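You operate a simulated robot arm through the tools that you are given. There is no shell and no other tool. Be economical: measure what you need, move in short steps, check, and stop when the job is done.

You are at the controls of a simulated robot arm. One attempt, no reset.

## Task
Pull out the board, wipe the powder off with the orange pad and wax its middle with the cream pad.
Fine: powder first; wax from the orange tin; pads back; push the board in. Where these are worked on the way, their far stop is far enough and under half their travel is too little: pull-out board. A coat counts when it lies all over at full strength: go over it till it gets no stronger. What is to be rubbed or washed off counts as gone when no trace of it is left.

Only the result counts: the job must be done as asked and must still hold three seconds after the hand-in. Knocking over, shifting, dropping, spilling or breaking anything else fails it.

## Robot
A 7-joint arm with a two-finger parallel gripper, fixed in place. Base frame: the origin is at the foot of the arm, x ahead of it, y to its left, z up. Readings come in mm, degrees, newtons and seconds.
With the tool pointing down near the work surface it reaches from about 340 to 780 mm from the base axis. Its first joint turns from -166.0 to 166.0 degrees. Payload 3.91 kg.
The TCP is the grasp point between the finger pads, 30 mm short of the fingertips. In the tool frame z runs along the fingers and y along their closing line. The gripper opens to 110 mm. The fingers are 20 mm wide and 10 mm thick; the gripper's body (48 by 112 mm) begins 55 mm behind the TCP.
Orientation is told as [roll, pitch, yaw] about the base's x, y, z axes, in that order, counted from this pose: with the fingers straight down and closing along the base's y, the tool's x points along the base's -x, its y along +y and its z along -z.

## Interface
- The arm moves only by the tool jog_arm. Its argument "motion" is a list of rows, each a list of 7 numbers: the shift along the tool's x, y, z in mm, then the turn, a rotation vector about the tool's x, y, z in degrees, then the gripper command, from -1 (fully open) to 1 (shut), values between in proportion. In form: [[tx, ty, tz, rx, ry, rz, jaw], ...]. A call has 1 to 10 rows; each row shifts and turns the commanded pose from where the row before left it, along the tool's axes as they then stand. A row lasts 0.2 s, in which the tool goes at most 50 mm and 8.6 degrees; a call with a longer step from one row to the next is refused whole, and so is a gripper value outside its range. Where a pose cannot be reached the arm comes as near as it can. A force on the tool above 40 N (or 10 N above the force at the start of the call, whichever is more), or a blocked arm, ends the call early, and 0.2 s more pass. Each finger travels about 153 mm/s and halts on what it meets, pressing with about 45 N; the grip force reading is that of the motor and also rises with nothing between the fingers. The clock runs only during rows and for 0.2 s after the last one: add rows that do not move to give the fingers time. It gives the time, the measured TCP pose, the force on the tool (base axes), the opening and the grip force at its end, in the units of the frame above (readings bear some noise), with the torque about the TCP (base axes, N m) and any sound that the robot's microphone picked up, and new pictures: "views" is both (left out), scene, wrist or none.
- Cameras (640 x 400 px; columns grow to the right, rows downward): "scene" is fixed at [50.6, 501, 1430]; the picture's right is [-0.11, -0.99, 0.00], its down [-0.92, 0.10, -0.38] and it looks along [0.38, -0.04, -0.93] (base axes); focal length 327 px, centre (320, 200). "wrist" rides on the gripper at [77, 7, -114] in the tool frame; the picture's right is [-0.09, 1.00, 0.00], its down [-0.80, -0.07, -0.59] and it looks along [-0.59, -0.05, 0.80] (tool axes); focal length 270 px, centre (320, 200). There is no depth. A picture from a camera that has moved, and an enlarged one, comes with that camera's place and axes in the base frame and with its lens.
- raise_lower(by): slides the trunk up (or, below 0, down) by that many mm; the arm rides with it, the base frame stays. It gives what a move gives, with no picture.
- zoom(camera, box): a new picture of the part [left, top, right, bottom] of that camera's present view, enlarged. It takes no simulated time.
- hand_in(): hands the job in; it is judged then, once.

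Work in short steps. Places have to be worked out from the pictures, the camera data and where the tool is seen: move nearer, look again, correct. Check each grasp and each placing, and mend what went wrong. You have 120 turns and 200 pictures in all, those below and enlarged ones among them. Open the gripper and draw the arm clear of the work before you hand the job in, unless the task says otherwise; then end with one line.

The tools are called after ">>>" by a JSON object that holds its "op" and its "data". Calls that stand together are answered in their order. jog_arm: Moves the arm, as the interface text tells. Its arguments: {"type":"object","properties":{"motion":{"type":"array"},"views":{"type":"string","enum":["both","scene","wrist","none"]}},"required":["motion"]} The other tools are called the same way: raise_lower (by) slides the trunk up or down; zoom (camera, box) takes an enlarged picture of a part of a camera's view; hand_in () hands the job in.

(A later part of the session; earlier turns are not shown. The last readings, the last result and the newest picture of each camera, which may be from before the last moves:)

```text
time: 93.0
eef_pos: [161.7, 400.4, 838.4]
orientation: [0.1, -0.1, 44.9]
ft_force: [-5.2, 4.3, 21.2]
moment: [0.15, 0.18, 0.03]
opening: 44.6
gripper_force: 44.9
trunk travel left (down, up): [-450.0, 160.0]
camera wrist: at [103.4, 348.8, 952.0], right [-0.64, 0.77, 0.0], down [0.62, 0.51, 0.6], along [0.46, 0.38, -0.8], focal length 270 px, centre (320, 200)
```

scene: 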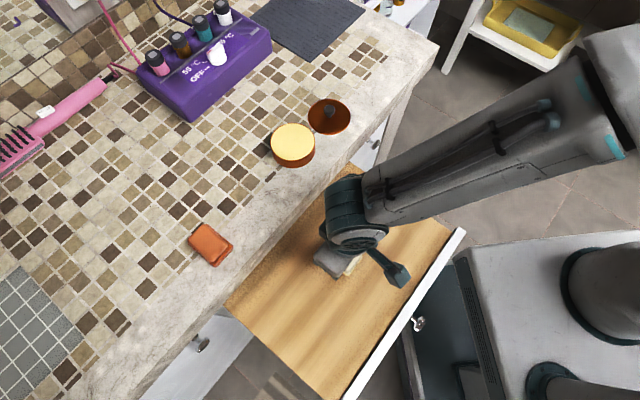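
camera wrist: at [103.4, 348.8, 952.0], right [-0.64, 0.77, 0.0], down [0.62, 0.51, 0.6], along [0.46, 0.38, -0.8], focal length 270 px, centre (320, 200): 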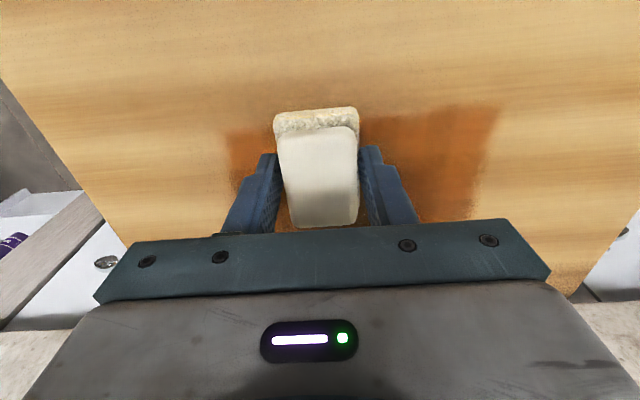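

Pad's wax looks thinner now. I lift and look at the whole coat.

>>> {"op": "jog_arm", "data": {"motion": [[0, 0, -40, 0, 0, 0, 0.5], [30, 0, -38, 0, 0, 0, 0.5], [0, 45, -20, 0, 0, 0, 0.5], [0, 48, 0, 0, 0, 0, 0.5], [0, 48, 0, 0, 0, 0, 0.5], [0, 0, 0, 0, 0, 0, 0.5]], "views": "both"}}

>>> {"op": "zoom", "data": {"camera": "scene", "box": [240, 180, 440, 330]}}

>>> {"op": "zoom", "data": {"camera": "wrist", "box": [40, 20, 320, 220]}}

```text
time: 94.4
eef_pos: [42.7, 478.9, 936.2]
orientation: [0.0, -0.1, 45.0]
ft_force: [-0.4, 0.5, -0.5]
moment: [-0.02, -0.02, -0.01]
opening: 44.4
gripper_force: 44.7
trunk travel left (down, up): [-450.0, 160.0]
camera wrist: at [-15.9, 428.7, 1050.1], right [-0.64, 0.77, 0.0], down [0.62, 0.52, 0.59], along [0.46, 0.38, -0.8], focal length 270 px, centre (320, 200)
```

scene: 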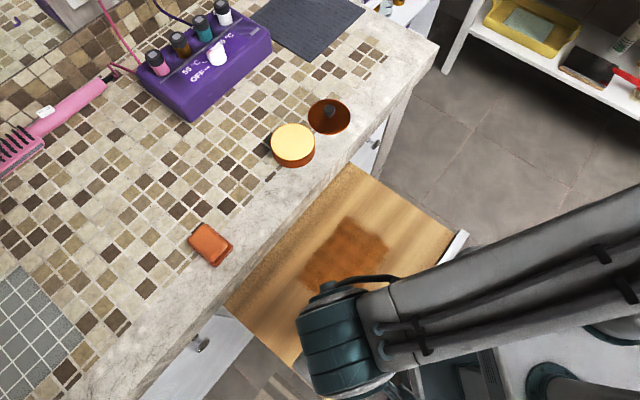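
wrist: 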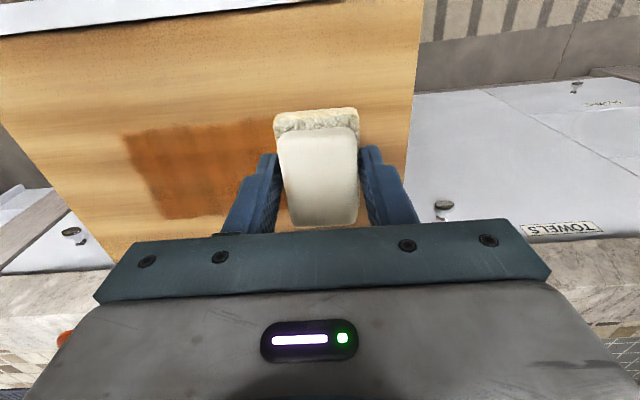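

```text
2.67 times, centred on (340, 255) of scene
camera zoom: at [50.6, 501.0, 1430.0], right [-0.11, -0.99, 0.0], down [-0.92, 0.1, -0.38], along [0.38, -0.04, -0.93], focal length 871 px, centre (267, 53)
```

zoom: 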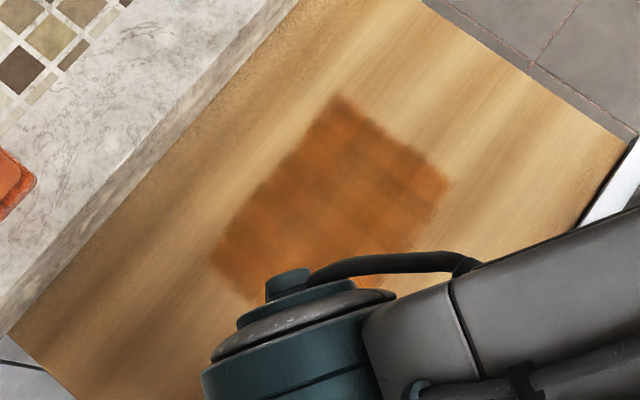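

```text
2.00 times, centred on (180, 120) of wrist
camera zoom: at [-15.9, 428.7, 1050.1], right [-0.64, 0.77, 0.0], down [0.62, 0.52, 0.59], along [0.46, 0.38, -0.8], focal length 541 px, centre (600, 360)
```

zoom: 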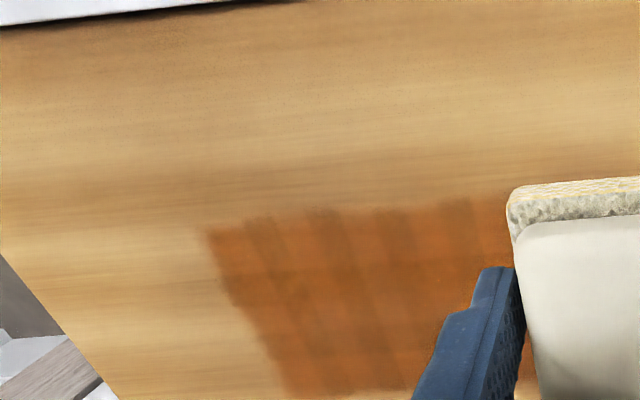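

The waxed zone is a clear rectangle (n≈386–491, l≈114–258), still streaky. I go back down at its near corner and make more passes.

>>> {"op": "jog_arm", "data": {"motion": [[-20, -28, 0, 0, 0, 0, 0.5], [-20, -28, 0, 0, 0, 0, 0.5], [0, 0, 45, 0, 0, 0, 0.5], [0, 0, 40, 0, 0, 0, 0.5], [0, 0, 10, 0, 0, 0, 0.5], [0, 0, 2, 0, 0, 0, 0.5], [0, 0, 0, 0, 0, 0, 0.5]], "views": "none"}}

```text
time: 96.0
eef_pos: [110.1, 467.8, 839.3]
orientation: [0.1, 0.0, 44.9]
ft_force: [0.0, 0.5, 1.6]
moment: [0.02, -0.07, -0.02]
opening: 44.4
gripper_force: 44.3
trunk travel left (down, up): [-450.0, 160.0]
```

>>> {"op": "jog_arm", "data": {"motion": [[0, 0, 1.5, 0, 0, 0, 0.5], [0, -16, 0, 0, 0, 0, 0.5], [0, -16, 0, 0, 0, 0, 0.5], [0, -16, 0, 0, 0, 0, 0.5], [0, -16, 0, 0, 0, 0, 0.5], [0, -16, 0, 0, 0, 0, 0.5], [0, -16, 0, 0, 0, 0, 0.5], [0, -16, 0, 0, 0, 0, 0.5], [0, -16, 0, 0, 0, 0, 0.5], [0, -12, 0, 0, 0, 0, 0.5]], "views": "none"}}

>>> {"op": "jog_arm", "data": {"motion": [[-30, 0, 0, 0, 0, 0, 0.5], [0, 16, 0, 0, 0, 0, 0.5], [0, 16, 0, 0, 0, 0, 0.5], [0, 16, 0, 0, 0, 0, 0.5], [0, 16, 0, 0, 0, 0, 0.5], [0, 16, 0, 0, 0, 0, 0.5], [0, 16, 0, 0, 0, 0, 0.5], [0, 16, 0, 0, 0, 0, 0.5], [0, 16, 0, 0, 0, 0, 0.5], [0, 12, 0, 0, 0, 0, 0.5]], "views": "none"}}

>>> {"op": "jog_arm", "data": {"motion": [[-30, 0, 0, 0, 0, 0, 0.5], [0, -16, 0, 0, 0, 0, 0.5], [0, -16, 0, 0, 0, 0, 0.5], [0, -16, 0, 0, 0, 0, 0.5], [0, -16, 0, 0, 0, 0, 0.5], [0, -16, 0, 0, 0, 0, 0.5], [0, -16, 0, 0, 0, 0, 0.5], [0, -16, 0, 0, 0, 0, 0.5], [0, -16, 0, 0, 0, 0, 0.5], [0, -12, 0, 0, 0, 0, 0.5]], "views": "wrist"}}

>>> {"op": "zoom", "data": {"camera": "wrist", "box": [240, 20, 600, 230]}}

```text
time: 98.2
eef_pos: [209.0, 368.5, 838.8]
orientation: [0.1, 0.0, 45.0]
ft_force: [-7.0, 7.4, 25.8]
moment: [0.29, 0.21, 0.04]
opening: 44.6
gripper_force: 45.0
trunk travel left (down, up): [-450.0, 160.0]
```

```text
time: 100.4
eef_pos: [131.2, 489.1, 837.8]
orientation: [0.2, 0.0, 44.9]
ft_force: [3.6, -5.0, 15.6]
moment: [-0.19, -0.14, 0.01]
opening: 44.9
gripper_force: 44.8
trunk travel left (down, up): [-450.0, 160.0]
```

```text
time: 102.6
eef_pos: [251.9, 409.3, 837.3]
orientation: [0.0, 0.0, 44.9]
ft_force: [-1.4, 1.8, 11.1]
moment: [0.15, 0.06, 0.0]
opening: 44.6
gripper_force: 45.4
trunk travel left (down, up): [-450.0, 160.0]
camera wrist: at [192.5, 358.9, 951.6], right [-0.64, 0.77, 0.0], down [0.62, 0.52, 0.59], along [0.46, 0.38, -0.8], focal length 270 px, centre (320, 200)
```

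wrist: 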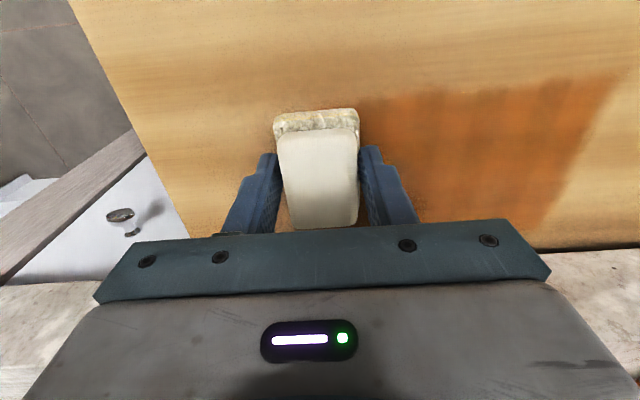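

```text
1.78 times, centred on (420, 125) of wrist
camera zoom: at [192.5, 358.9, 951.6], right [-0.64, 0.77, 0.0], down [0.62, 0.52, 0.59], along [0.46, 0.38, -0.8], focal length 480 px, centre (142, 333)
```

zoom: 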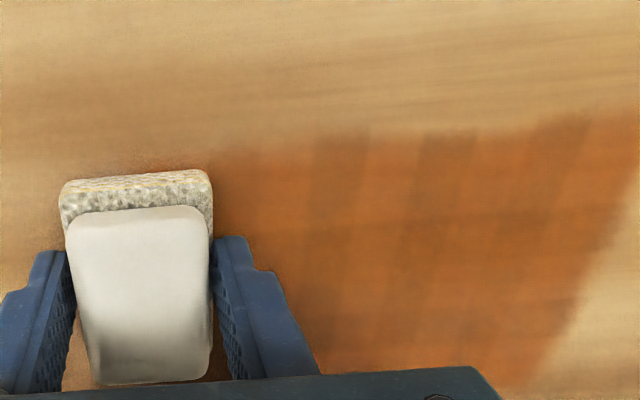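

Stronger, with faint stripes. Another three sweeps back over the zone.

>>> {"op": "jog_arm", "data": {"motion": [[0, 15, 0, 0, 0, 0, 0.5], [0, 16, 0, 0, 0, 0, 0.5], [0, 16, 0, 0, 0, 0, 0.5], [0, 16, 0, 0, 0, 0, 0.5], [0, 16, 0, 0, 0, 0, 0.5], [0, 16, 0, 0, 0, 0, 0.5], [0, 16, 0, 0, 0, 0, 0.5], [0, 16, 0, 0, 0, 0, 0.5], [0, 16, 0, 0, 0, 0, 0.5], [30, 0, 0, 0, 0, 0, 0.5]], "views": "none"}}

>>> {"op": "jog_arm", "data": {"motion": [[0, 0, 0.5, 0, 0, 0, 0.5], [0, -16, 0, 0, 0, 0, 0.5], [0, -16, 0, 0, 0, 0, 0.5], [0, -16, 0, 0, 0, 0, 0.5], [0, -16, 0, 0, 0, 0, 0.5], [0, -16, 0, 0, 0, 0, 0.5], [0, -16, 0, 0, 0, 0, 0.5], [0, -16, 0, 0, 0, 0, 0.5], [0, -16, 0, 0, 0, 0, 0.5], [30, -14, 0, 0, 0, 0, 0.5]], "views": "none"}}

>>> {"op": "jog_arm", "data": {"motion": [[0, 16, 0, 0, 0, 0, 0.5], [0, 16, 0, 0, 0, 0, 0.5], [0, 16, 0, 0, 0, 0, 0.5], [0, 16, 0, 0, 0, 0, 0.5], [0, 16, 0, 0, 0, 0, 0.5], [0, 16, 0, 0, 0, 0, 0.5], [0, 16, 0, 0, 0, 0, 0.5], [0, 16, 0, 0, 0, 0, 0.5], [0, 10, 0, 0, 0, 0, 0.5], [0, 0, 0, 0, 0, 0, 0.5]], "views": "wrist"}}

>>> {"op": "zoom", "data": {"camera": "wrist", "box": [40, 20, 400, 230]}}

```text
time: 104.8
eef_pos: [128.3, 490.0, 838.0]
orientation: [0.1, -0.1, 45.0]
ft_force: [-0.2, -3.7, 19.7]
moment: [-0.12, -0.03, 0.0]
opening: 44.5
gripper_force: 45.3
trunk travel left (down, up): [-450.0, 160.0]
```

```text
time: 107.0
eef_pos: [207.3, 368.8, 837.4]
orientation: [-0.1, 0.1, 44.9]
ft_force: [-5.4, 3.1, 26.9]
moment: [0.33, 0.11, 0.08]
opening: 44.6
gripper_force: 45.0
trunk travel left (down, up): [-450.0, 160.0]
```

```text
time: 109.2
eef_pos: [110.9, 465.8, 838.9]
orientation: [0.0, 0.0, 44.9]
ft_force: [2.3, -1.5, 8.6]
moment: [-0.12, -0.06, -0.04]
opening: 44.7
gripper_force: 45.1
trunk travel left (down, up): [-450.0, 160.0]
camera wrist: at [51.5, 415.3, 951.1], right [-0.64, 0.77, 0.0], down [0.62, 0.52, 0.59], along [0.46, 0.38, -0.8], focal length 270 px, centre (320, 200)
```

wrist: 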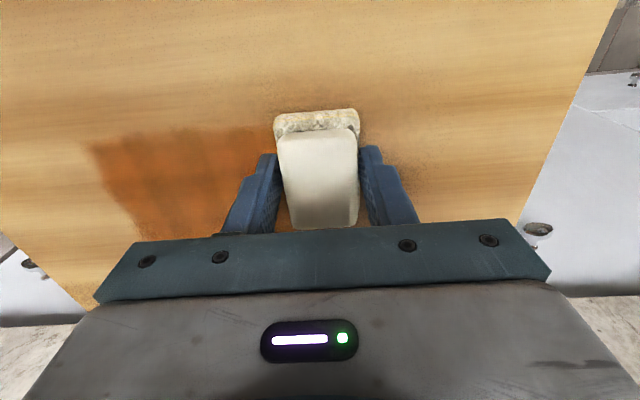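

```text
1.78 times, centred on (220, 125) of wrist
camera zoom: at [51.5, 415.3, 951.1], right [-0.64, 0.77, 0.0], down [0.62, 0.52, 0.59], along [0.46, 0.38, -0.8], focal length 480 px, centre (498, 333)
```

zoom: 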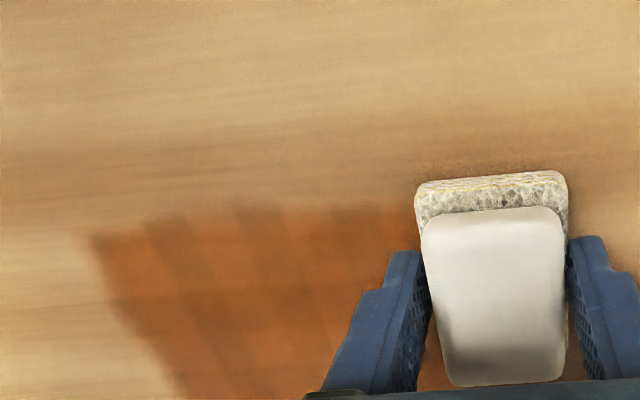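

Faint stripes and a toothed front edge remain. I run a sweep farther toward the front edge and return, then compare the same view.

>>> {"op": "jog_arm", "data": {"motion": [[20, 0, 0, 0, 0, 0, 0.5], [0, -16, 0, 0, 0, 0, 0.5], [0, -16, 0, 0, 0, 0, 0.5], [0, -16, 0, 0, 0, 0, 0.5], [0, -16, 0, 0, 0, 0, 0.5], [0, -16, 0, 0, 0, 0, 0.5], [0, -16, 0, 0, 0, 0, 0.5], [0, -16, 0, 0, 0, 0, 0.5], [0, -16, 0, 0, 0, 0, 0.5], [0, -16, 0, 0, 0, 0, 0.5]], "views": "none"}}

>>> {"op": "jog_arm", "data": {"motion": [[0, 16, 0, 0, 0, 0, 0.5], [0, 16, 0, 0, 0, 0, 0.5], [0, 16, 0, 0, 0, 0, 0.5], [0, 16, 0, 0, 0, 0, 0.5], [0, 16, 0, 0, 0, 0, 0.5], [0, 16, 0, 0, 0, 0, 0.5], [0, 16, 0, 0, 0, 0, 0.5], [0, 16, 0, 0, 0, 0, 0.5], [0, 16, 0, 0, 0, 0, 0.5], [0, 0, 0, 0, 0, 0, 0.5]], "views": "none"}}

>>> {"op": "jog_arm", "data": {"motion": [[0, 0, -40, 0, 0, 0, 0.5], [0, 40, -40, 0, 0, 0, 0.5], [20, 45, 0, 0, 0, 0, 0.5], [20, 0, 0, 0, 0, 0, 0.5], [0, 0, 0, 0, 0, 0, 0.5]], "views": "wrist"}}

>>> {"op": "zoom", "data": {"camera": "wrist", "box": [40, 20, 320, 230]}}

>>> {"op": "zoom", "data": {"camera": "scene", "box": [270, 190, 430, 310]}}

```text
time: 111.4
eef_pos: [198.4, 351.4, 838.9]
orientation: [0.0, 0.1, 45.0]
ft_force: [-0.3, -0.2, 0.2]
moment: [-0.06, -0.02, -0.02]
opening: 44.6
gripper_force: 45.4
trunk travel left (down, up): [-450.0, 160.0]
```

```text
time: 113.6
eef_pos: [96.5, 452.7, 838.7]
orientation: [0.1, 0.0, 44.9]
ft_force: [1.1, -2.2, 4.8]
moment: [-0.03, -0.05, -0.05]
opening: 44.5
gripper_force: 44.5
trunk travel left (down, up): [-450.0, 160.0]
```

```text
refused: row 2 steps farther than a row can; nothing moved
```

```text
1.90 times, centred on (180, 125) of wrist
camera zoom: at [37.7, 401.4, 951.1], right [-0.64, 0.77, 0.0], down [0.62, 0.52, 0.59], along [0.46, 0.38, -0.8], focal length 515 px, centre (587, 343)
```

zoom: 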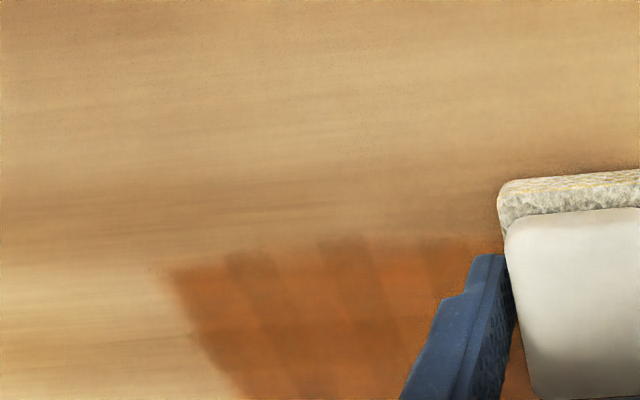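

```text
3.33 times, centred on (350, 250) of scene
camera zoom: at [50.6, 501.0, 1430.0], right [-0.11, -0.99, 0.0], down [-0.92, 0.1, -0.38], along [0.38, -0.04, -0.93], focal length 1089 px, centre (220, 33)
```

zoom: 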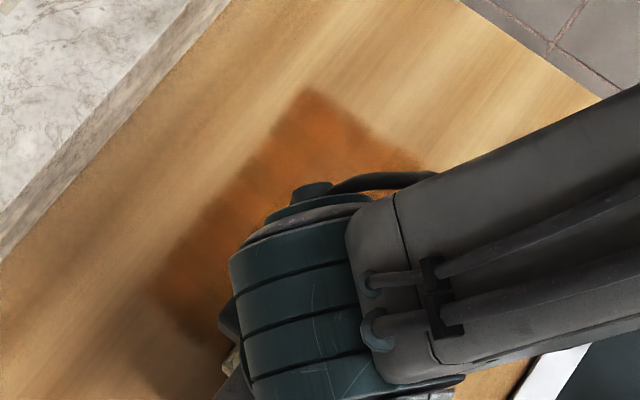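

The stripes match the first stroke's spacing, suggesting the pad ran low. I reload from the tin: raise and move back over it.

>>> {"op": "jog_arm", "data": {"motion": [[0, 0, -45, 0, 0, 0, 0.5], [0, 0, -45, 0, 0, 0, 0.5], [0, 0, -45, 0, 0, 0, 0.5], [0, 0, -26, 0, 0, 0, 0.5], [-41, -26.5, 0, 0, 0, 0, 0.5], [-41, -26.5, 0, 0, 0, 0, 0.5], [-41, -26.5, 0, 0, 0, 0, 0.5], [-41, -26.5, 0, 0, 0, 0, 0.5], [-41, -26.5, 0, 0, 0, 0, 0.5], [0, 0, 0, 0, 0, 0, 0.5]], "views": "both"}}

>>> {"op": "zoom", "data": {"camera": "scene", "box": [270, 190, 430, 310]}}

```text
time: 115.8
eef_pos: [335.6, 504.8, 998.1]
orientation: [0.1, 0.0, 45.0]
ft_force: [0.1, 0.1, 0.5]
moment: [0.01, 0.02, 0.04]
opening: 44.5
gripper_force: 44.6
trunk travel left (down, up): [-450.0, 160.0]
camera wrist: at [276.6, 453.0, 1112.1], right [-0.64, 0.77, 0.0], down [0.62, 0.52, 0.59], along [0.45, 0.38, -0.8], focal length 270 px, centre (320, 200)
```

scene: 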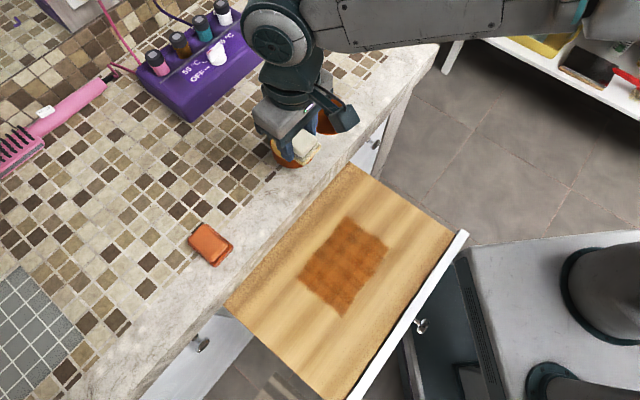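
wrist: 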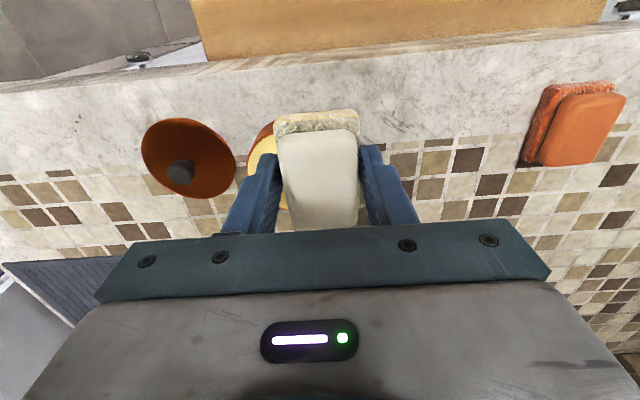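

```text
3.33 times, centred on (350, 250) of scene
camera zoom: at [50.6, 501.0, 1430.0], right [-0.11, -0.99, 0.0], down [-0.92, 0.1, -0.38], along [0.38, -0.04, -0.93], focal length 1089 px, centre (220, 33)
```

zoom: 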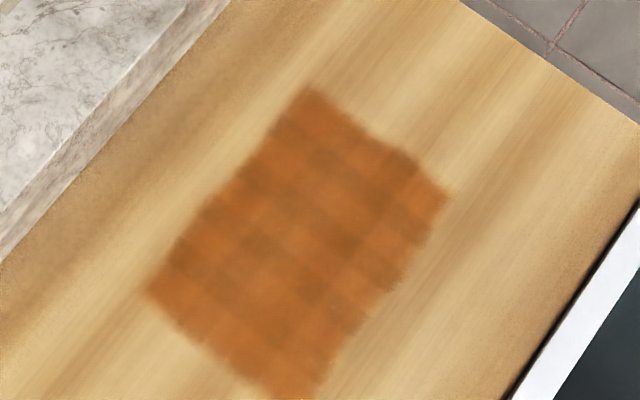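

The coat is a uniform plaid of overlapping patches covering the whole rectangle. To be sure of full strength I reload once and go over again. Moving over the tin and down.

>>> {"op": "jog_arm", "data": {"motion": [[-33, -24.5, 0, 0, 0, 0, 0.5], [0, 0, 25, 0, 0, 0, 0.5], [0, 0, 15, 0, 0, 0, 0.5], [0, 0, 5, 0, 0, 0, 0.5], [0, 0, 0, 0, 0, 0, 0.5]], "views": "scene"}}

>>> {"op": "zoom", "data": {"camera": "scene", "box": [250, 100, 340, 175]}}

```text
time: 117.0
eef_pos: [377.0, 509.2, 952.7]
orientation: [0.1, 0.0, 44.9]
ft_force: [-0.4, 0.2, 0.1]
moment: [-0.01, -0.01, -0.03]
opening: 44.5
gripper_force: 45.3
trunk travel left (down, up): [-450.0, 160.0]
```

scene: 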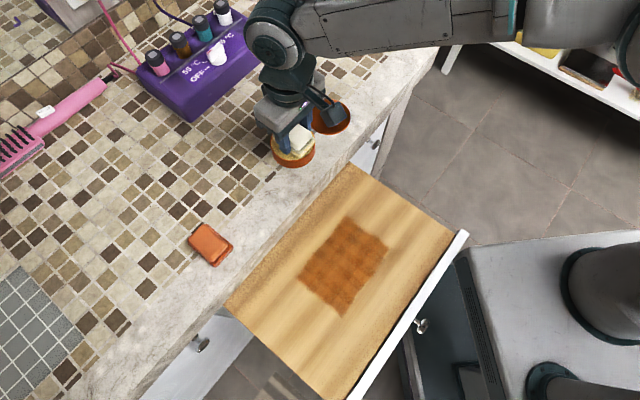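

```text
5.33 times, centred on (295, 138) of scene
camera zoom: at [50.6, 501.0, 1430.0], right [-0.11, -0.99, 0.0], down [-0.92, 0.1, -0.38], along [0.38, -0.04, -0.93], focal length 1742 px, centre (453, 533)
```

zoom: 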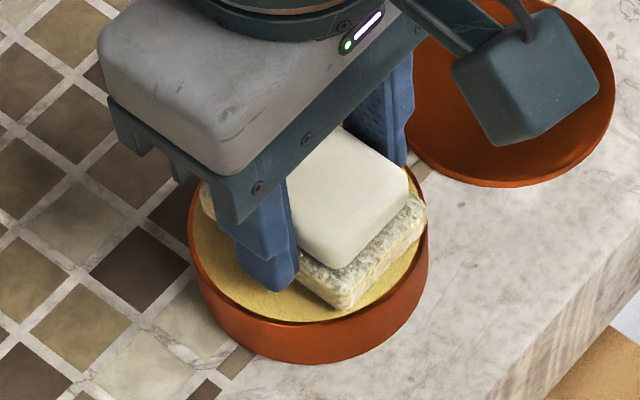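

>>> {"op": "jog_arm", "data": {"motion": [[-1, 2, 2, 0, 0, 0, 0.5], [0, 0, 1.5, 0, 0, 0, 0.5], [0, 0, 1.5, 0, 0, 0, 0.5], [0, 0, 1, 0, 0, 0, 0.5], [0, 0, 0, 0, 0, 0, 0.5], [0, 0, 0, 0, 0, 0, 0.5]], "views": "none"}}

```text
time: 118.4
eef_pos: [374.9, 510.8, 947.7]
orientation: [0.1, 0.1, 44.9]
ft_force: [0.5, 0.6, -0.4]
moment: [0.02, -0.01, -0.02]
opening: 44.4
gripper_force: 45.2
trunk travel left (down, up): [-450.0, 160.0]
```

>>> {"op": "jog_arm", "data": {"motion": [[0, 0, 1, 0, 0, 0, 0.5], [0, 0, 1, 0, 0, 0, 0.5], [0, 0, 0, 0, 0, 0, 0.5], [0, 0, 0, 0, 0, 0, 0.5], [0, 0, 0, 0, 0, 0, 0.5]], "views": "none"}}

```text
time: 119.6
eef_pos: [375.3, 512.1, 944.7]
orientation: [0.1, -0.1, 44.9]
ft_force: [1.0, -0.1, -0.1]
moment: [0.02, 0.01, -0.02]
opening: 44.4
gripper_force: 44.9
trunk travel left (down, up): [-450.0, 160.0]
```

>>> {"op": "jog_arm", "data": {"motion": [[0, 0, 1, 0, 0, 0, 0.5], [0, 0, 1, 0, 0, 0, 0.5], [0, 0, 1, 0, 0, 0, 0.5], [0, 0, 0, 0, 0, 0, 0.5], [0, 0, 0, 0, 0, 0, 0.5]], "views": "wrist"}}

>>> {"op": "zoom", "data": {"camera": "wrist", "box": [240, 60, 420, 200]}}

```text
time: 120.8
eef_pos: [375.4, 511.1, 944.0]
orientation: [0.1, -0.2, 44.9]
ft_force: [3.2, 3.6, 22.2]
moment: [-0.03, -0.04, 0.01]
opening: 44.3
gripper_force: 45.4
trunk travel left (down, up): [-450.0, 160.0]
camera wrist: at [316.0, 460.1, 1057.8], right [-0.64, 0.77, 0.0], down [0.62, 0.51, 0.6], along [0.46, 0.38, -0.8], focal length 270 px, centre (320, 200)
```

wrist: 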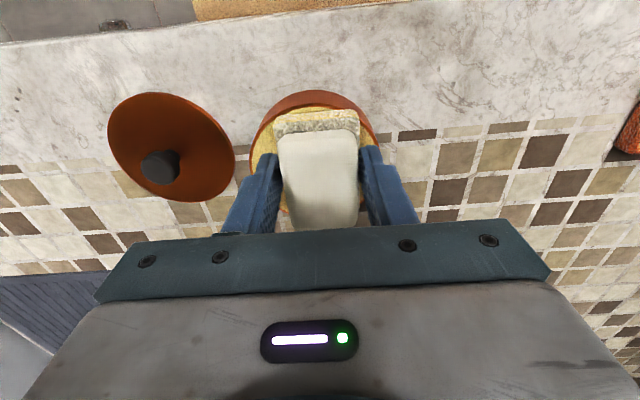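

```text
2.86 times, centred on (330, 130) of wrist
camera zoom: at [316.0, 460.1, 1057.8], right [-0.64, 0.77, 0.0], down [0.62, 0.51, 0.6], along [0.46, 0.38, -0.8], focal length 772 px, centre (291, 400)
```

zoom: 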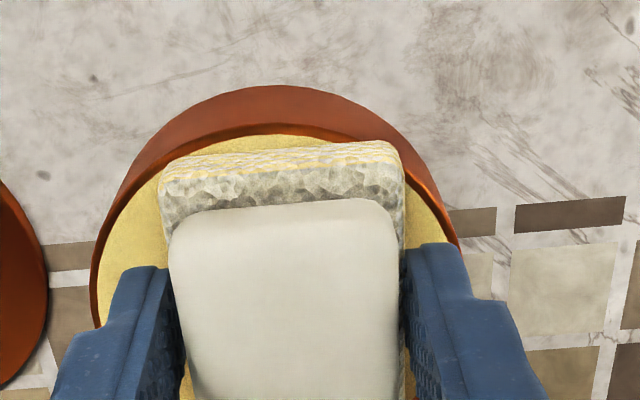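

Full flat contact on the wax (22 N, no moment). Lift and return to the board's rear corner of the zone.

>>> {"op": "jog_arm", "data": {"motion": [[0, 0, -30, 0, 0, 0, 0.5], [0, 0, -30, 0, 0, 0, 0.5], [31, 31, 0, 0, 0, 0, 0.5], [31, 31, 0, 0, 0, 0, 0.5], [31, 31, 0, 0, 0, 0, 0.5], [31, 31, 0, 0, 0, 0, 0.5], [31, 31, 0, 0, 0, 0, 0.5], [0, 0, 48, 0, 0, 0, 0.5], [0, 0, 48, 0, 0, 0, 0.5], [0, 0, 48, 0, 0, 0, 0.5]], "views": "none"}}

>>> {"op": "jog_arm", "data": {"motion": [[0, 0, 10, 0, 0, 0, 0.5], [0, 0, 2, 0, 0, 0, 0.5], [0, 0, 2, 0, 0, 0, 0.5], [0, 0, 2, 0, 0, 0, 0.5], [0, 0, 0, 0, 0, 0, 0.5]], "views": "none"}}

```text
time: 123.0
eef_pos: [156.0, 512.3, 856.7]
orientation: [0.1, 0.1, 44.8]
ft_force: [0.0, -0.8, 0.2]
moment: [0.01, -0.01, -0.03]
opening: 44.7
gripper_force: 45.3
trunk travel left (down, up): [-450.0, 160.0]
```

```text
time: 124.2
eef_pos: [156.7, 510.6, 842.6]
orientation: [0.2, 0.1, 44.9]
ft_force: [-0.6, 0.0, -0.7]
moment: [-0.04, -0.02, -0.04]
opening: 44.5
gripper_force: 45.2
trunk travel left (down, up): [-450.0, 160.0]
```

>>> {"op": "jog_arm", "data": {"motion": [[0, 0, 2, 0, 0, 0, 0.5], [0, 0, 1.5, 0, 0, 0, 0.5], [0, 0, 1.5, 0, 0, 0, 0.5], [0, 0, 0, 0, 0, 0, 0.5]], "views": "none"}}

```text
time: 125.2
eef_pos: [156.4, 510.9, 837.3]
orientation: [0.1, 0.0, 44.9]
ft_force: [-0.2, -0.7, 0.3]
moment: [0.03, -0.05, -0.01]
opening: 44.6
gripper_force: 45.0
trunk travel left (down, up): [-450.0, 160.0]
```

>>> {"op": "jog_arm", "data": {"motion": [[0, 0, 1, 0, 0, 0, 0.5], [0, 0, 1, 0, 0, 0, 0.5], [0, 0, 0.5, 0, 0, 0, 0.5], [0, 0, 0, 0, 0, 0, 0.5]], "views": "none"}}

```text
time: 126.2
eef_pos: [155.9, 511.3, 837.5]
orientation: [0.2, -0.2, 44.9]
ft_force: [-0.6, -0.5, 27.3]
moment: [-0.19, 0.03, 0.01]
opening: 44.6
gripper_force: 44.7
trunk travel left (down, up): [-450.0, 160.0]
```

Contact (27 N). I sweep the zone at three depths.

>>> {"op": "jog_arm", "data": {"motion": [[0, 0, -0.5, 0, 0, 0, 0.5], [0, -16, 0, 0, 0, 0, 0.5], [0, -16, 0, 0, 0, 0, 0.5], [0, -16, 0, 0, 0, 0, 0.5], [0, -16, 0, 0, 0, 0, 0.5], [0, -16, 0, 0, 0, 0, 0.5], [0, -16, 0, 0, 0, 0, 0.5], [0, -16, 0, 0, 0, 0, 0.5], [0, -16, 0, 0, 0, 0, 0.5], [32, -10, 0, 0, 0, 0, 0.5]], "views": "none"}}

>>> {"op": "jog_arm", "data": {"motion": [[0, 16, 0, 0, 0, 0, 0.5], [0, 16, 0, 0, 0, 0, 0.5], [0, 16, 0, 0, 0, 0, 0.5], [0, 16, 0, 0, 0, 0, 0.5], [0, 16, 0, 0, 0, 0, 0.5], [0, 16, 0, 0, 0, 0, 0.5], [0, 16, 0, 0, 0, 0, 0.5], [0, 16, 0, 0, 0, 0, 0.5], [0, 10, 0, 0, 0, 0, 0.5], [34, 0, 0, 0, 0, 0, 0.5]], "views": "none"}}

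>>> {"op": "jog_arm", "data": {"motion": [[0, -16, 0, 0, 0, 0, 0.5], [0, -16, 0, 0, 0, 0, 0.5], [0, -16, 0, 0, 0, 0, 0.5], [0, -16, 0, 0, 0, 0, 0.5], [0, -16, 0, 0, 0, 0, 0.5], [0, -16, 0, 0, 0, 0, 0.5], [0, -16, 0, 0, 0, 0, 0.5], [0, -16, 0, 0, 0, 0, 0.5], [0, -14, 0, 0, 0, 0, 0.5], [-15, 0, 0, 0, 0, 0, 0.5]], "views": "none"}}

>>> {"op": "jog_arm", "data": {"motion": [[0, 16, 0, 0, 0, 0, 0.5], [0, 16, 0, 0, 0, 0, 0.5], [0, 16, 0, 0, 0, 0, 0.5], [0, 16, 0, 0, 0, 0, 0.5], [0, 16, 0, 0, 0, 0, 0.5], [0, 16, 0, 0, 0, 0, 0.5], [0, 16, 0, 0, 0, 0, 0.5], [0, 16, 0, 0, 0, 0, 0.5], [0, 10, 0, 0, 0, 0, 0.5], [-35, 0, 0, 0, 0, 0, 0.5]], "views": "none"}}

>>> {"op": "jog_arm", "data": {"motion": [[0, -16, 0, 0, 0, 0, 0.5], [0, -16, 0, 0, 0, 0, 0.5], [0, -16, 0, 0, 0, 0, 0.5], [0, -16, 0, 0, 0, 0, 0.5], [0, -16, 0, 0, 0, 0, 0.5], [0, -16, 0, 0, 0, 0, 0.5], [0, -16, 0, 0, 0, 0, 0.5], [0, -16, 0, 0, 0, 0, 0.5], [0, -14, 0, 0, 0, 0, 0.5], [0, 0, 0, 0, 0, 0, 0.5]], "views": "none"}}

```text
time: 128.2
eef_pos: [243.5, 426.1, 836.3]
orientation: [0.3, -0.4, 44.8]
ft_force: [-0.9, 2.9, 13.7]
moment: [-0.24, 0.17, -0.05]
opening: 44.5
gripper_force: 44.8
trunk travel left (down, up): [-450.0, 160.0]
stopped in row 9: the force on the tool passed its limit at 41 N (the readings are from after the stop); the commanded pose is now the measured one
```

```text
time: 130.4
eef_pos: [119.7, 500.6, 836.1]
orientation: [0.2, -0.1, 45.2]
ft_force: [0.6, 3.4, 14.2]
moment: [-0.03, -0.08, 0.08]
opening: 44.4
gripper_force: 45.7
trunk travel left (down, up): [-450.0, 160.0]
```

```text
time: 132.6
eef_pos: [232.7, 409.6, 836.1]
orientation: [0.3, -0.3, 45.0]
ft_force: [-6.0, 8.0, 28.4]
moment: [0.24, 0.21, 0.11]
opening: 44.6
gripper_force: 44.6
trunk travel left (down, up): [-450.0, 160.0]
```

```text
time: 134.8
eef_pos: [158.6, 534.6, 835.5]
orientation: [0.3, -0.3, 45.1]
ft_force: [-1.2, 3.2, 10.7]
moment: [0.09, 0.01, -0.02]
opening: 44.5
gripper_force: 44.8
trunk travel left (down, up): [-450.0, 160.0]
```

```text
time: 137.0
eef_pos: [260.6, 431.6, 836.5]
orientation: [0.2, -0.1, 45.0]
ft_force: [-2.6, 2.6, 11.4]
moment: [0.07, 0.08, 0.06]
opening: 44.6
gripper_force: 44.8
trunk travel left (down, up): [-450.0, 160.0]
```

The early stop shifted the rows inward; the front rows still need re-coating. I sweep at n≈405 and 425.

>>> {"op": "jog_arm", "data": {"motion": [[42, 0, 0, 0, 0, 0, 0.5], [42, 0, 0, 0, 0, 0, 0.5], [0, 18, 0, 0, 0, 0, 0.5], [0, 18, 0, 0, 0, 0, 0.5], [0, 18, 0, 0, 0, 0, 0.5], [0, 18, 0, 0, 0, 0, 0.5], [0, 18, 0, 0, 0, 0, 0.5], [0, 18, 0, 0, 0, 0, 0.5], [0, 18, 0, 0, 0, 0, 0.5], [0, 10, 0, 0, 0, 0, 0.5]], "views": "none"}}

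>>> {"op": "jog_arm", "data": {"motion": [[-15, 0, 0, 0, 0, 0, 0.5], [0, -16, 0, 0, 0, 0, 0.5], [0, -16, 0, 0, 0, 0, 0.5], [0, -16, 0, 0, 0, 0, 0.5], [0, -16, 0, 0, 0, 0, 0.5], [0, -16, 0, 0, 0, 0, 0.5], [0, -16, 0, 0, 0, 0, 0.5], [0, -16, 0, 0, 0, 0, 0.5], [0, -16, 0, 0, 0, 0, 0.5], [0, -10, 0, 0, 0, 0, 0.5]], "views": "none"}}

>>> {"op": "jog_arm", "data": {"motion": [[0, 0, -45, 0, 0, 0, 0.5], [0, 0, -45, 0, 0, 0, 0.5], [-40, 25, -10, 0, 0, 0, 0.5], [-40, 25, 0, 0, 0, 0, 0.5], [-40, 25, 0, 0, 0, 0, 0.5], [-40, 25, 0, 0, 0, 0, 0.5], [0, 0, 0, 0, 0, 0, 0.5]], "views": "both"}}

>>> {"op": "zoom", "data": {"camera": "scene", "box": [270, 190, 430, 310]}}

```text
time: 139.2
eef_pos: [105.2, 468.3, 836.9]
orientation: [0.0, -0.1, 45.1]
ft_force: [0.2, -0.5, -0.3]
moment: [0.02, 0.03, 0.03]
opening: 44.7
gripper_force: 45.2
trunk travel left (down, up): [-450.0, 160.0]
```

```text
time: 141.4
eef_pos: [212.4, 380.6, 836.1]
orientation: [0.0, -0.2, 44.7]
ft_force: [-1.0, -0.1, 3.4]
moment: [-0.01, -0.03, 0.03]
opening: 44.4
gripper_force: 44.8
trunk travel left (down, up): [-450.0, 160.0]
```

```text
time: 143.0
eef_pos: [255.8, 564.2, 936.9]
orientation: [0.1, -0.1, 44.9]
ft_force: [0.5, 0.3, -0.3]
moment: [-0.04, -0.01, -0.02]
opening: 44.3
gripper_force: 45.1
trunk travel left (down, up): [-450.0, 160.0]
camera wrist: at [196.9, 514.1, 1050.1], right [-0.64, 0.77, 0.0], down [0.62, 0.51, 0.6], along [0.46, 0.38, -0.8], focal length 270 px, centre (320, 200)
```

scene: 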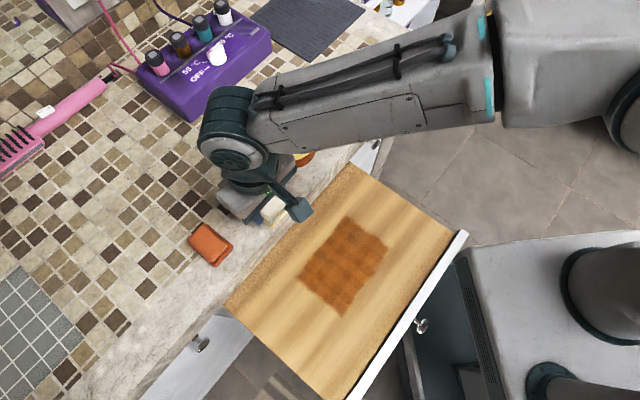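
wrist: 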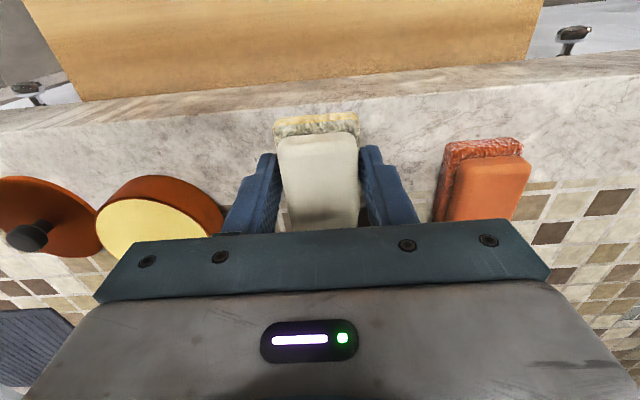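

```text
3.33 times, centred on (350, 250) of scene
camera zoom: at [50.6, 501.0, 1430.0], right [-0.11, -0.99, 0.0], down [-0.92, 0.1, -0.38], along [0.38, -0.04, -0.93], focal length 1089 px, centre (220, 33)
```

zoom: 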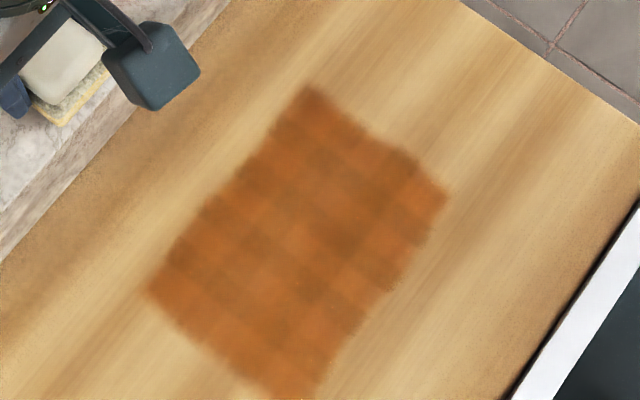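

The coat looks unchanged after reload: saturated. I return the cream pad to its home (270.8, 588.7).

>>> {"op": "jog_arm", "data": {"motion": [[-28, 6.7, 0, 0, 0, 0, 0.5], [0, 0, 12, 0, 0, 0, 0.5], [0, 0, 4, 0, 0, 0, 0.5], [0, 0, 0, 0, 0, 0, 0.5]], "views": "none"}}

```text
time: 144.0
eef_pos: [272.1, 588.7, 921.5]
orientation: [0.2, -0.2, 44.9]
ft_force: [0.1, -0.4, -0.1]
moment: [0.01, 0.01, -0.02]
opening: 44.6
gripper_force: 44.9
trunk travel left (down, up): [-450.0, 160.0]
```

>>> {"op": "jog_arm", "data": {"motion": [[0, 1, 2, 0, 0, 0, 0.5], [0, 0, 2, 0, 0, 0, 0.5], [0, 0, 1, 0, 0, 0, 0.5], [0, 0, 0, 0, 0, 0, 0.5]], "views": "none"}}

```text
time: 145.0
eef_pos: [270.2, 590.7, 915.1]
orientation: [0.1, -0.1, 45.0]
ft_force: [-0.1, 0.1, -0.4]
moment: [0.0, -0.03, -0.01]
opening: 44.3
gripper_force: 45.7
trunk travel left (down, up): [-450.0, 160.0]
```

>>> {"op": "jog_arm", "data": {"motion": [[0.8, -0.5, 1, 0, 0, 0, 0.5], [0, 0, 1, 0, 0, 0, 0.5], [0, 0, 0, 0, 0, 0, 0.5]], "views": "none"}}

```text
time: 145.8
eef_pos: [268.7, 588.9, 913.9]
orientation: [0.2, -0.2, 45.1]
ft_force: [-0.1, 0.8, 4.9]
moment: [-0.06, -0.07, 0.07]
opening: 44.6
gripper_force: 45.1
trunk travel left (down, up): [-450.0, 160.0]
```

Seated. Release, lift, and look.

>>> {"op": "jog_arm", "data": {"motion": [[0, 0, 0.5, 0, 0, 0, 0.5], [0, 0, 0, 0, 0, 0, 0], [0, 0, 0, 0, 0, 0, -0.1], [0, 0, -35, 0, 0, 0, -0.1], [0, 0, -45, 0, 0, 0, -0.2], [0, 0, -40, 0, 0, 0, -0.2], [40, 0, 0, 0, 0, 0, -0.2], [0, 0, 0, 0, 0, 0, -0.2]], "views": "both"}}

```text
time: 147.6
eef_pos: [240.4, 559.9, 1034.3]
orientation: [0.3, -0.1, 44.9]
ft_force: [-1.1, -0.1, 0.2]
moment: [-0.02, 0.02, 0.0]
opening: 66.0
gripper_force: 0.2
trunk travel left (down, up): [-450.0, 160.0]
camera wrist: at [181.5, 509.3, 1146.9], right [-0.64, 0.77, 0.0], down [0.62, 0.51, 0.6], along [0.46, 0.38, -0.8], focal length 270 px, centre (320, 200)
```

scene: 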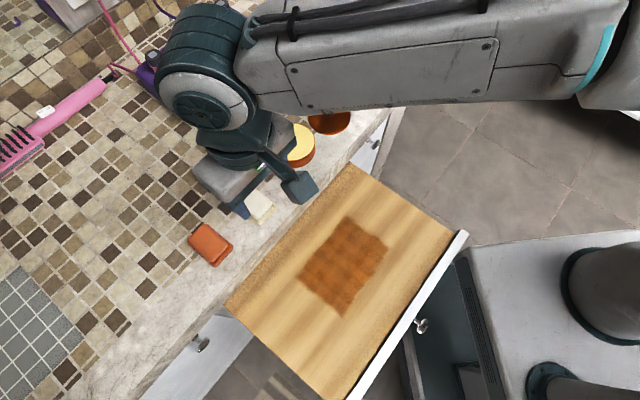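
wrist: 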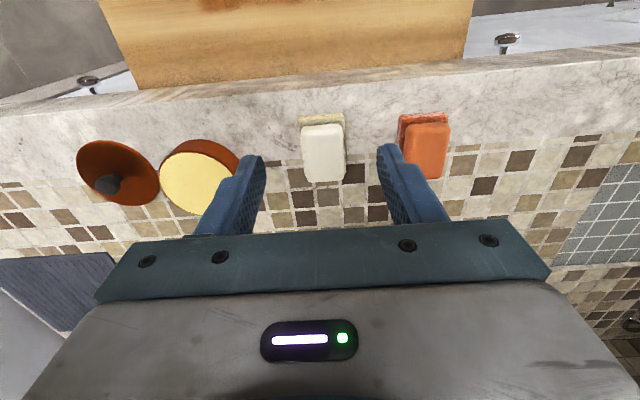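

Both pads are home and tin/lid untouched. Now I go back toward the knob: move out over the board's front edge with 15° tilt, high up, to view.

>>> {"op": "jog_arm", "data": {"motion": [[45, -6, 0, 0, 0, 0, -0.5], [45, -6, 0, 0, 0, 0, -0.5], [45, -6, 0, 0, 0, 0, -0.5], [45, -6, 0, 0, 0, 0, -0.5], [45, -6, 0, 0, -5, 0, -0.5], [30, -5, 0, 0, -5, 0, -0.5], [0, 0, 0, 0, -5, 0, -0.5], [0, 0, 0, 0, 0, 0, -0.5]], "views": "both"}}

```text
time: 149.4
eef_pos: [85.3, 355.9, 1029.1]
orientation: [0.2, -15.2, 44.9]
ft_force: [0.3, 0.0, 0.5]
moment: [0.01, 0.02, -0.01]
opening: 82.4
gripper_force: 0.1
trunk travel left (down, up): [-450.0, 160.0]
camera wrist: at [7.3, 285.2, 1118.7], right [-0.64, 0.76, 0.03], down [0.49, 0.38, 0.78], along [0.59, 0.52, -0.62], focal length 270 px, centre (320, 200)
```

scene: 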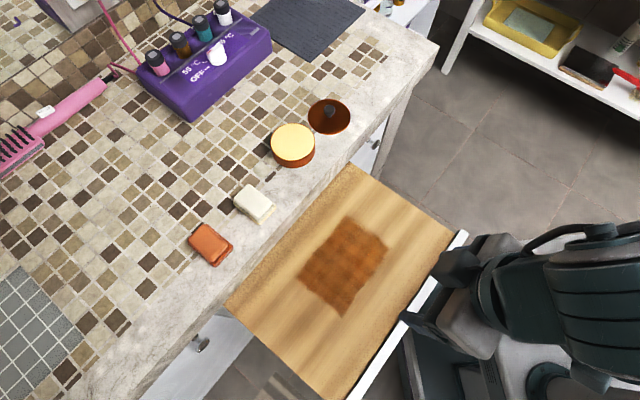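
wrist: 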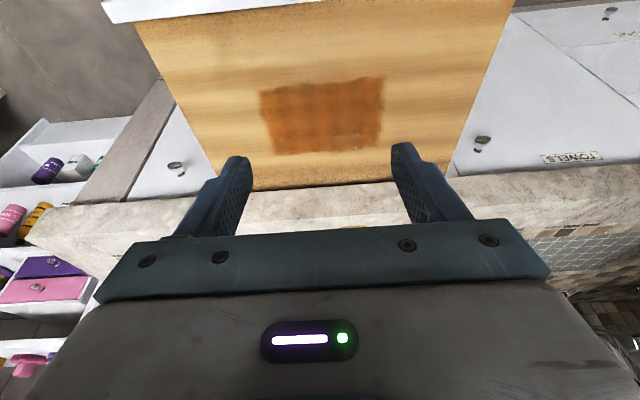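

I zoom to double-check the coat from this clear view.

>>> {"op": "zoom", "data": {"camera": "wrist", "box": [230, 60, 410, 180]}}

>>> {"op": "zoom", "data": {"camera": "scene", "box": [360, 220, 480, 400]}}

```text
3.33 times, centred on (320, 120) of wrist
camera zoom: at [7.3, 285.2, 1118.7], right [-0.64, 0.76, 0.03], down [0.49, 0.38, 0.78], along [0.59, 0.52, -0.62], focal length 901 px, centre (320, 467)
```

zoom: 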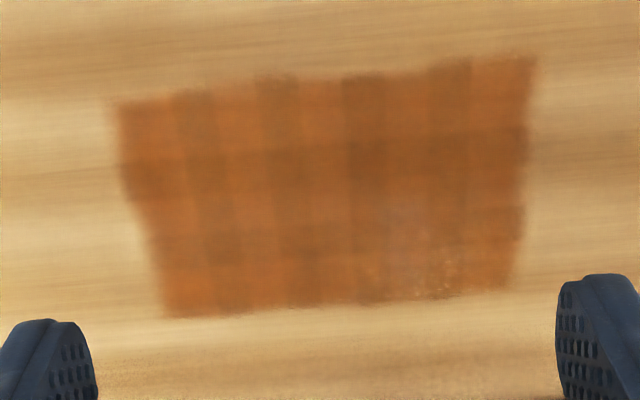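

```text
2.22 times, centred on (420, 310) of scene
camera zoom: at [50.6, 501.0, 1430.0], right [-0.11, -0.99, 0.0], down [-0.92, 0.1, -0.38], along [0.38, -0.04, -0.93], focal length 726 px, centre (98, -44)
```

zoom: 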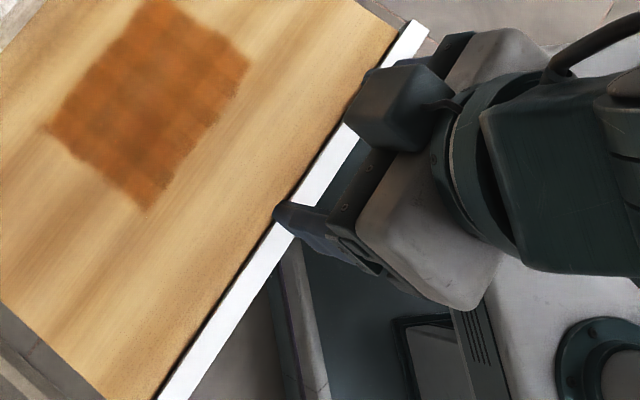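

There are faint light specks near the rear +l corner of the coat; I zoom hard.

>>> {"op": "zoom", "data": {"camera": "wrist", "box": [320, 110, 390, 155]}}

>>> {"op": "zoom", "data": {"camera": "scene", "box": [295, 240, 375, 320]}}

```text
8.89 times, centred on (355, 132) of wrist
camera zoom: at [7.3, 285.2, 1118.7], right [-0.64, 0.76, 0.03], down [0.49, 0.38, 0.78], along [0.59, 0.52, -0.62], focal length 2402 px, centre (9, 800)
```

zoom: 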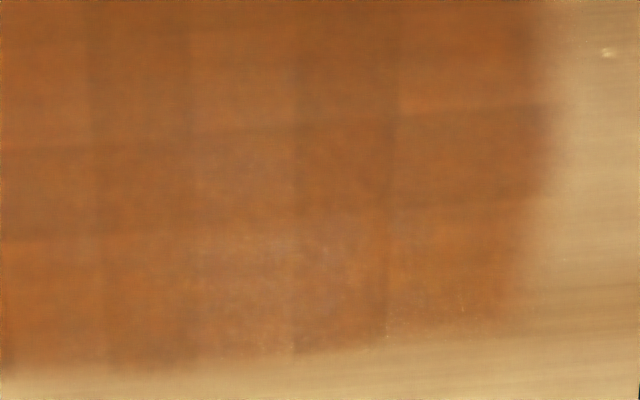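

```text
5.00 times, centred on (335, 280) of scene
camera zoom: at [50.6, 501.0, 1430.0], right [-0.11, -0.99, 0.0], down [-0.92, 0.1, -0.38], along [0.38, -0.04, -0.93], focal length 1634 px, centre (245, -200)
```

zoom: 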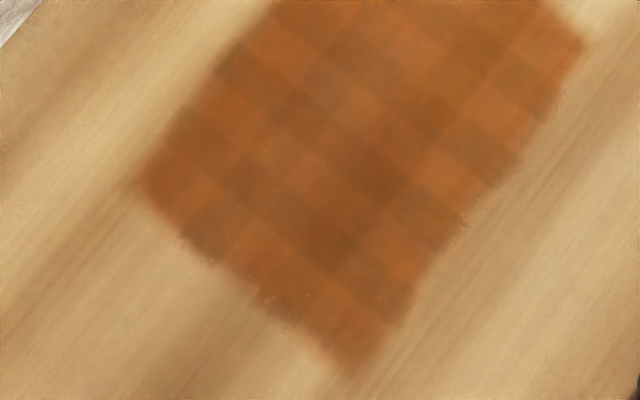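

In the scene view that spot is clean orange and the specks vary between renders, so it is gloss noise. I now move out beyond the front and down toward the knob.

>>> {"op": "jog_arm", "data": {"motion": [[30, 0, -8, 0, 0, 0, -0.5], [30, 0, -8, 0, 0, 0, -0.5], [10, 0, 38, 0, 0, 0, -0.5], [10, 0, 38, 0, 0, 0, -0.5], [10, 0, 38, 0, 0, 0, -0.5], [0, 0, 0, 0, 0, 0, -0.5]], "views": "both"}}

```text
time: 150.8
eef_pos: [43.5, 313.7, 911.6]
orientation: [0.1, -15.1, 45.0]
ft_force: [0.4, 0.3, 0.2]
moment: [-0.01, 0.02, 0.02]
opening: 82.7
gripper_force: 0.1
trunk travel left (down, up): [-450.0, 160.0]
camera wrist: at [-36.0, 242.4, 1000.7], right [-0.64, 0.76, 0.03], down [0.49, 0.39, 0.78], along [0.59, 0.52, -0.62], focal length 270 px, centre (320, 200)
```

scene: 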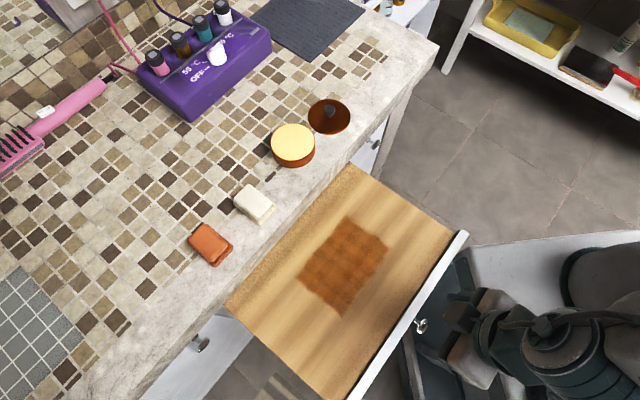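
wrist: 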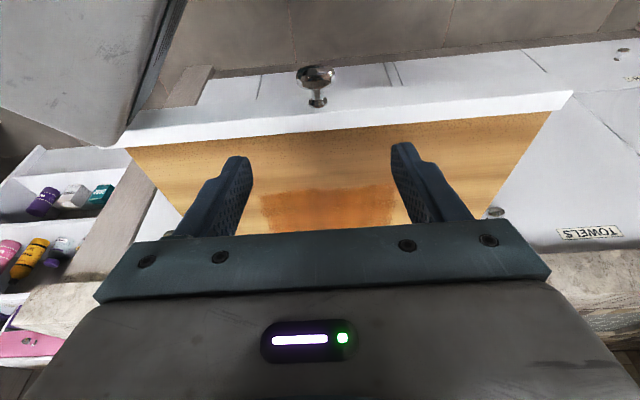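

Knob at (43, 311) directly beneath the TCP. Descend straight to z≈797.

>>> {"op": "jog_arm", "data": {"motion": [[12, 0, 36, 0, 0, 0, -0.5], [10, 0, 37, 0, 0, 0, -0.5], [10, 0, 37, 0, 0, 0, -0.5], [0, 0, 0, 0, 0, 0, -0.5]], "views": "wrist"}}

```text
time: 151.8
eef_pos: [41.5, 310.8, 796.9]
orientation: [0.0, -15.1, 44.9]
ft_force: [-0.2, 0.0, -0.1]
moment: [0.0, 0.0, -0.02]
opening: 82.3
gripper_force: 0.0
trunk travel left (down, up): [-450.0, 160.0]
camera wrist: at [-37.2, 240.7, 885.7], right [-0.64, 0.76, 0.03], down [0.49, 0.39, 0.78], along [0.59, 0.52, -0.62], focal length 270 px, centre (320, 200)
```

wrist: 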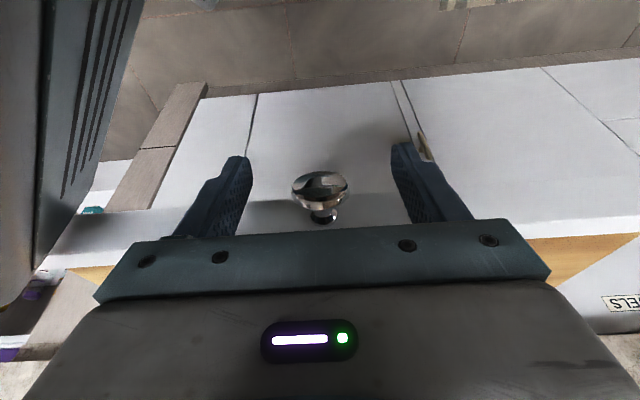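

Knob is centered. Close and push inward along 45° in steps.

>>> {"op": "jog_arm", "data": {"motion": [[0, 0, 0, 0, 0, 0, 0.1], [0, 0, 0, 0, 0, 0, 0.6], [0, 0, 0, 0, 0, 0, 0.6], [0, 0, 0, 0, 0, 0, 0.6], [-14.5, 0, 3.9, 0, 0, 0, 0.6], [-19.3, 0, 5.2, 0, 0, 0, 0.6], [-19.3, 0, 5.2, 0, 0, 0, 0.6], [0, 0, 0, 0, 0, 0, 0.6]], "views": "scene"}}

```text
time: 153.6
eef_pos: [79.2, 350.9, 796.0]
orientation: [0.1, -15.0, 45.0]
ft_force: [1.1, -0.3, -20.0]
moment: [-0.02, 0.03, 0.37]
opening: 33.2
gripper_force: 45.0
trunk travel left (down, up): [-450.0, 160.0]
```

scene: 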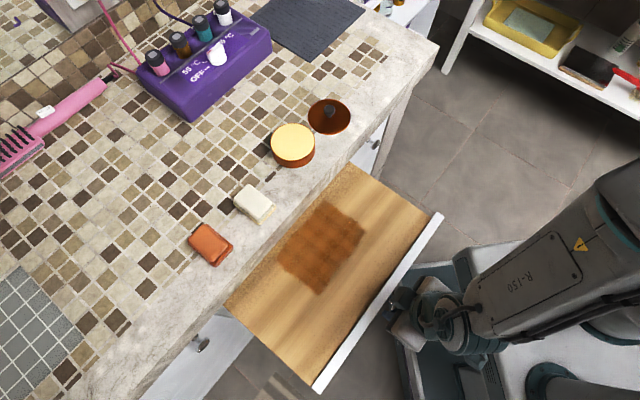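

Sliding in well. Continue pushing, lowering 1 mm to relieve the vertical load.

>>> {"op": "jog_arm", "data": {"motion": [[0, 0, 1.5, 0, 0, 0, 0.6], [-19.3, 0, 5.2, 0, 0, 0, 0.6], [-19.3, 0, 5.2, 0, 0, 0, 0.6], [-19.3, 0, 5.2, 0, 0, 0, 0.6], [-19.3, 0, 5.2, 0, 0, 0, 0.6], [0, 0, 0, 0, 0, 0, 0.6]], "views": "none"}}

```text
time: 155.0
eef_pos: [138.8, 407.2, 796.0]
orientation: [0.2, -15.3, 44.7]
ft_force: [5.5, -2.9, 20.6]
moment: [0.05, -0.01, -0.09]
opening: 33.5
gripper_force: 44.9
trunk travel left (down, up): [-450.0, 160.0]
```

>>> {"op": "jog_arm", "data": {"motion": [[0, 0, -1, 0, 0, 0, 0.6], [-19.3, 0, 5.2, 0, 0, 0, 0.6], [-19.3, 0, 5.2, 0, 0, 0, 0.6], [-19.3, 0, 5.2, 0, 0, 0, 0.6], [-19.3, 0, 5.2, 0, 0, 0, 0.6], [-19.3, 0, 5.2, 0, 0, 0, 0.6], [0, 0, 0, 0, 0, 0, 0.6]], "views": "scene"}}

```text
time: 156.6
eef_pos: [206.6, 478.3, 796.4]
orientation: [0.1, -15.1, 44.9]
ft_force: [4.0, -0.8, 1.8]
moment: [0.08, -0.05, 0.03]
opening: 33.7
gripper_force: 45.0
trunk travel left (down, up): [-450.0, 160.0]
```

scene: 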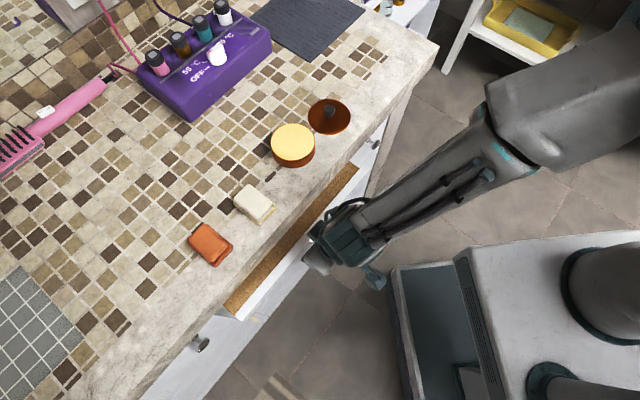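

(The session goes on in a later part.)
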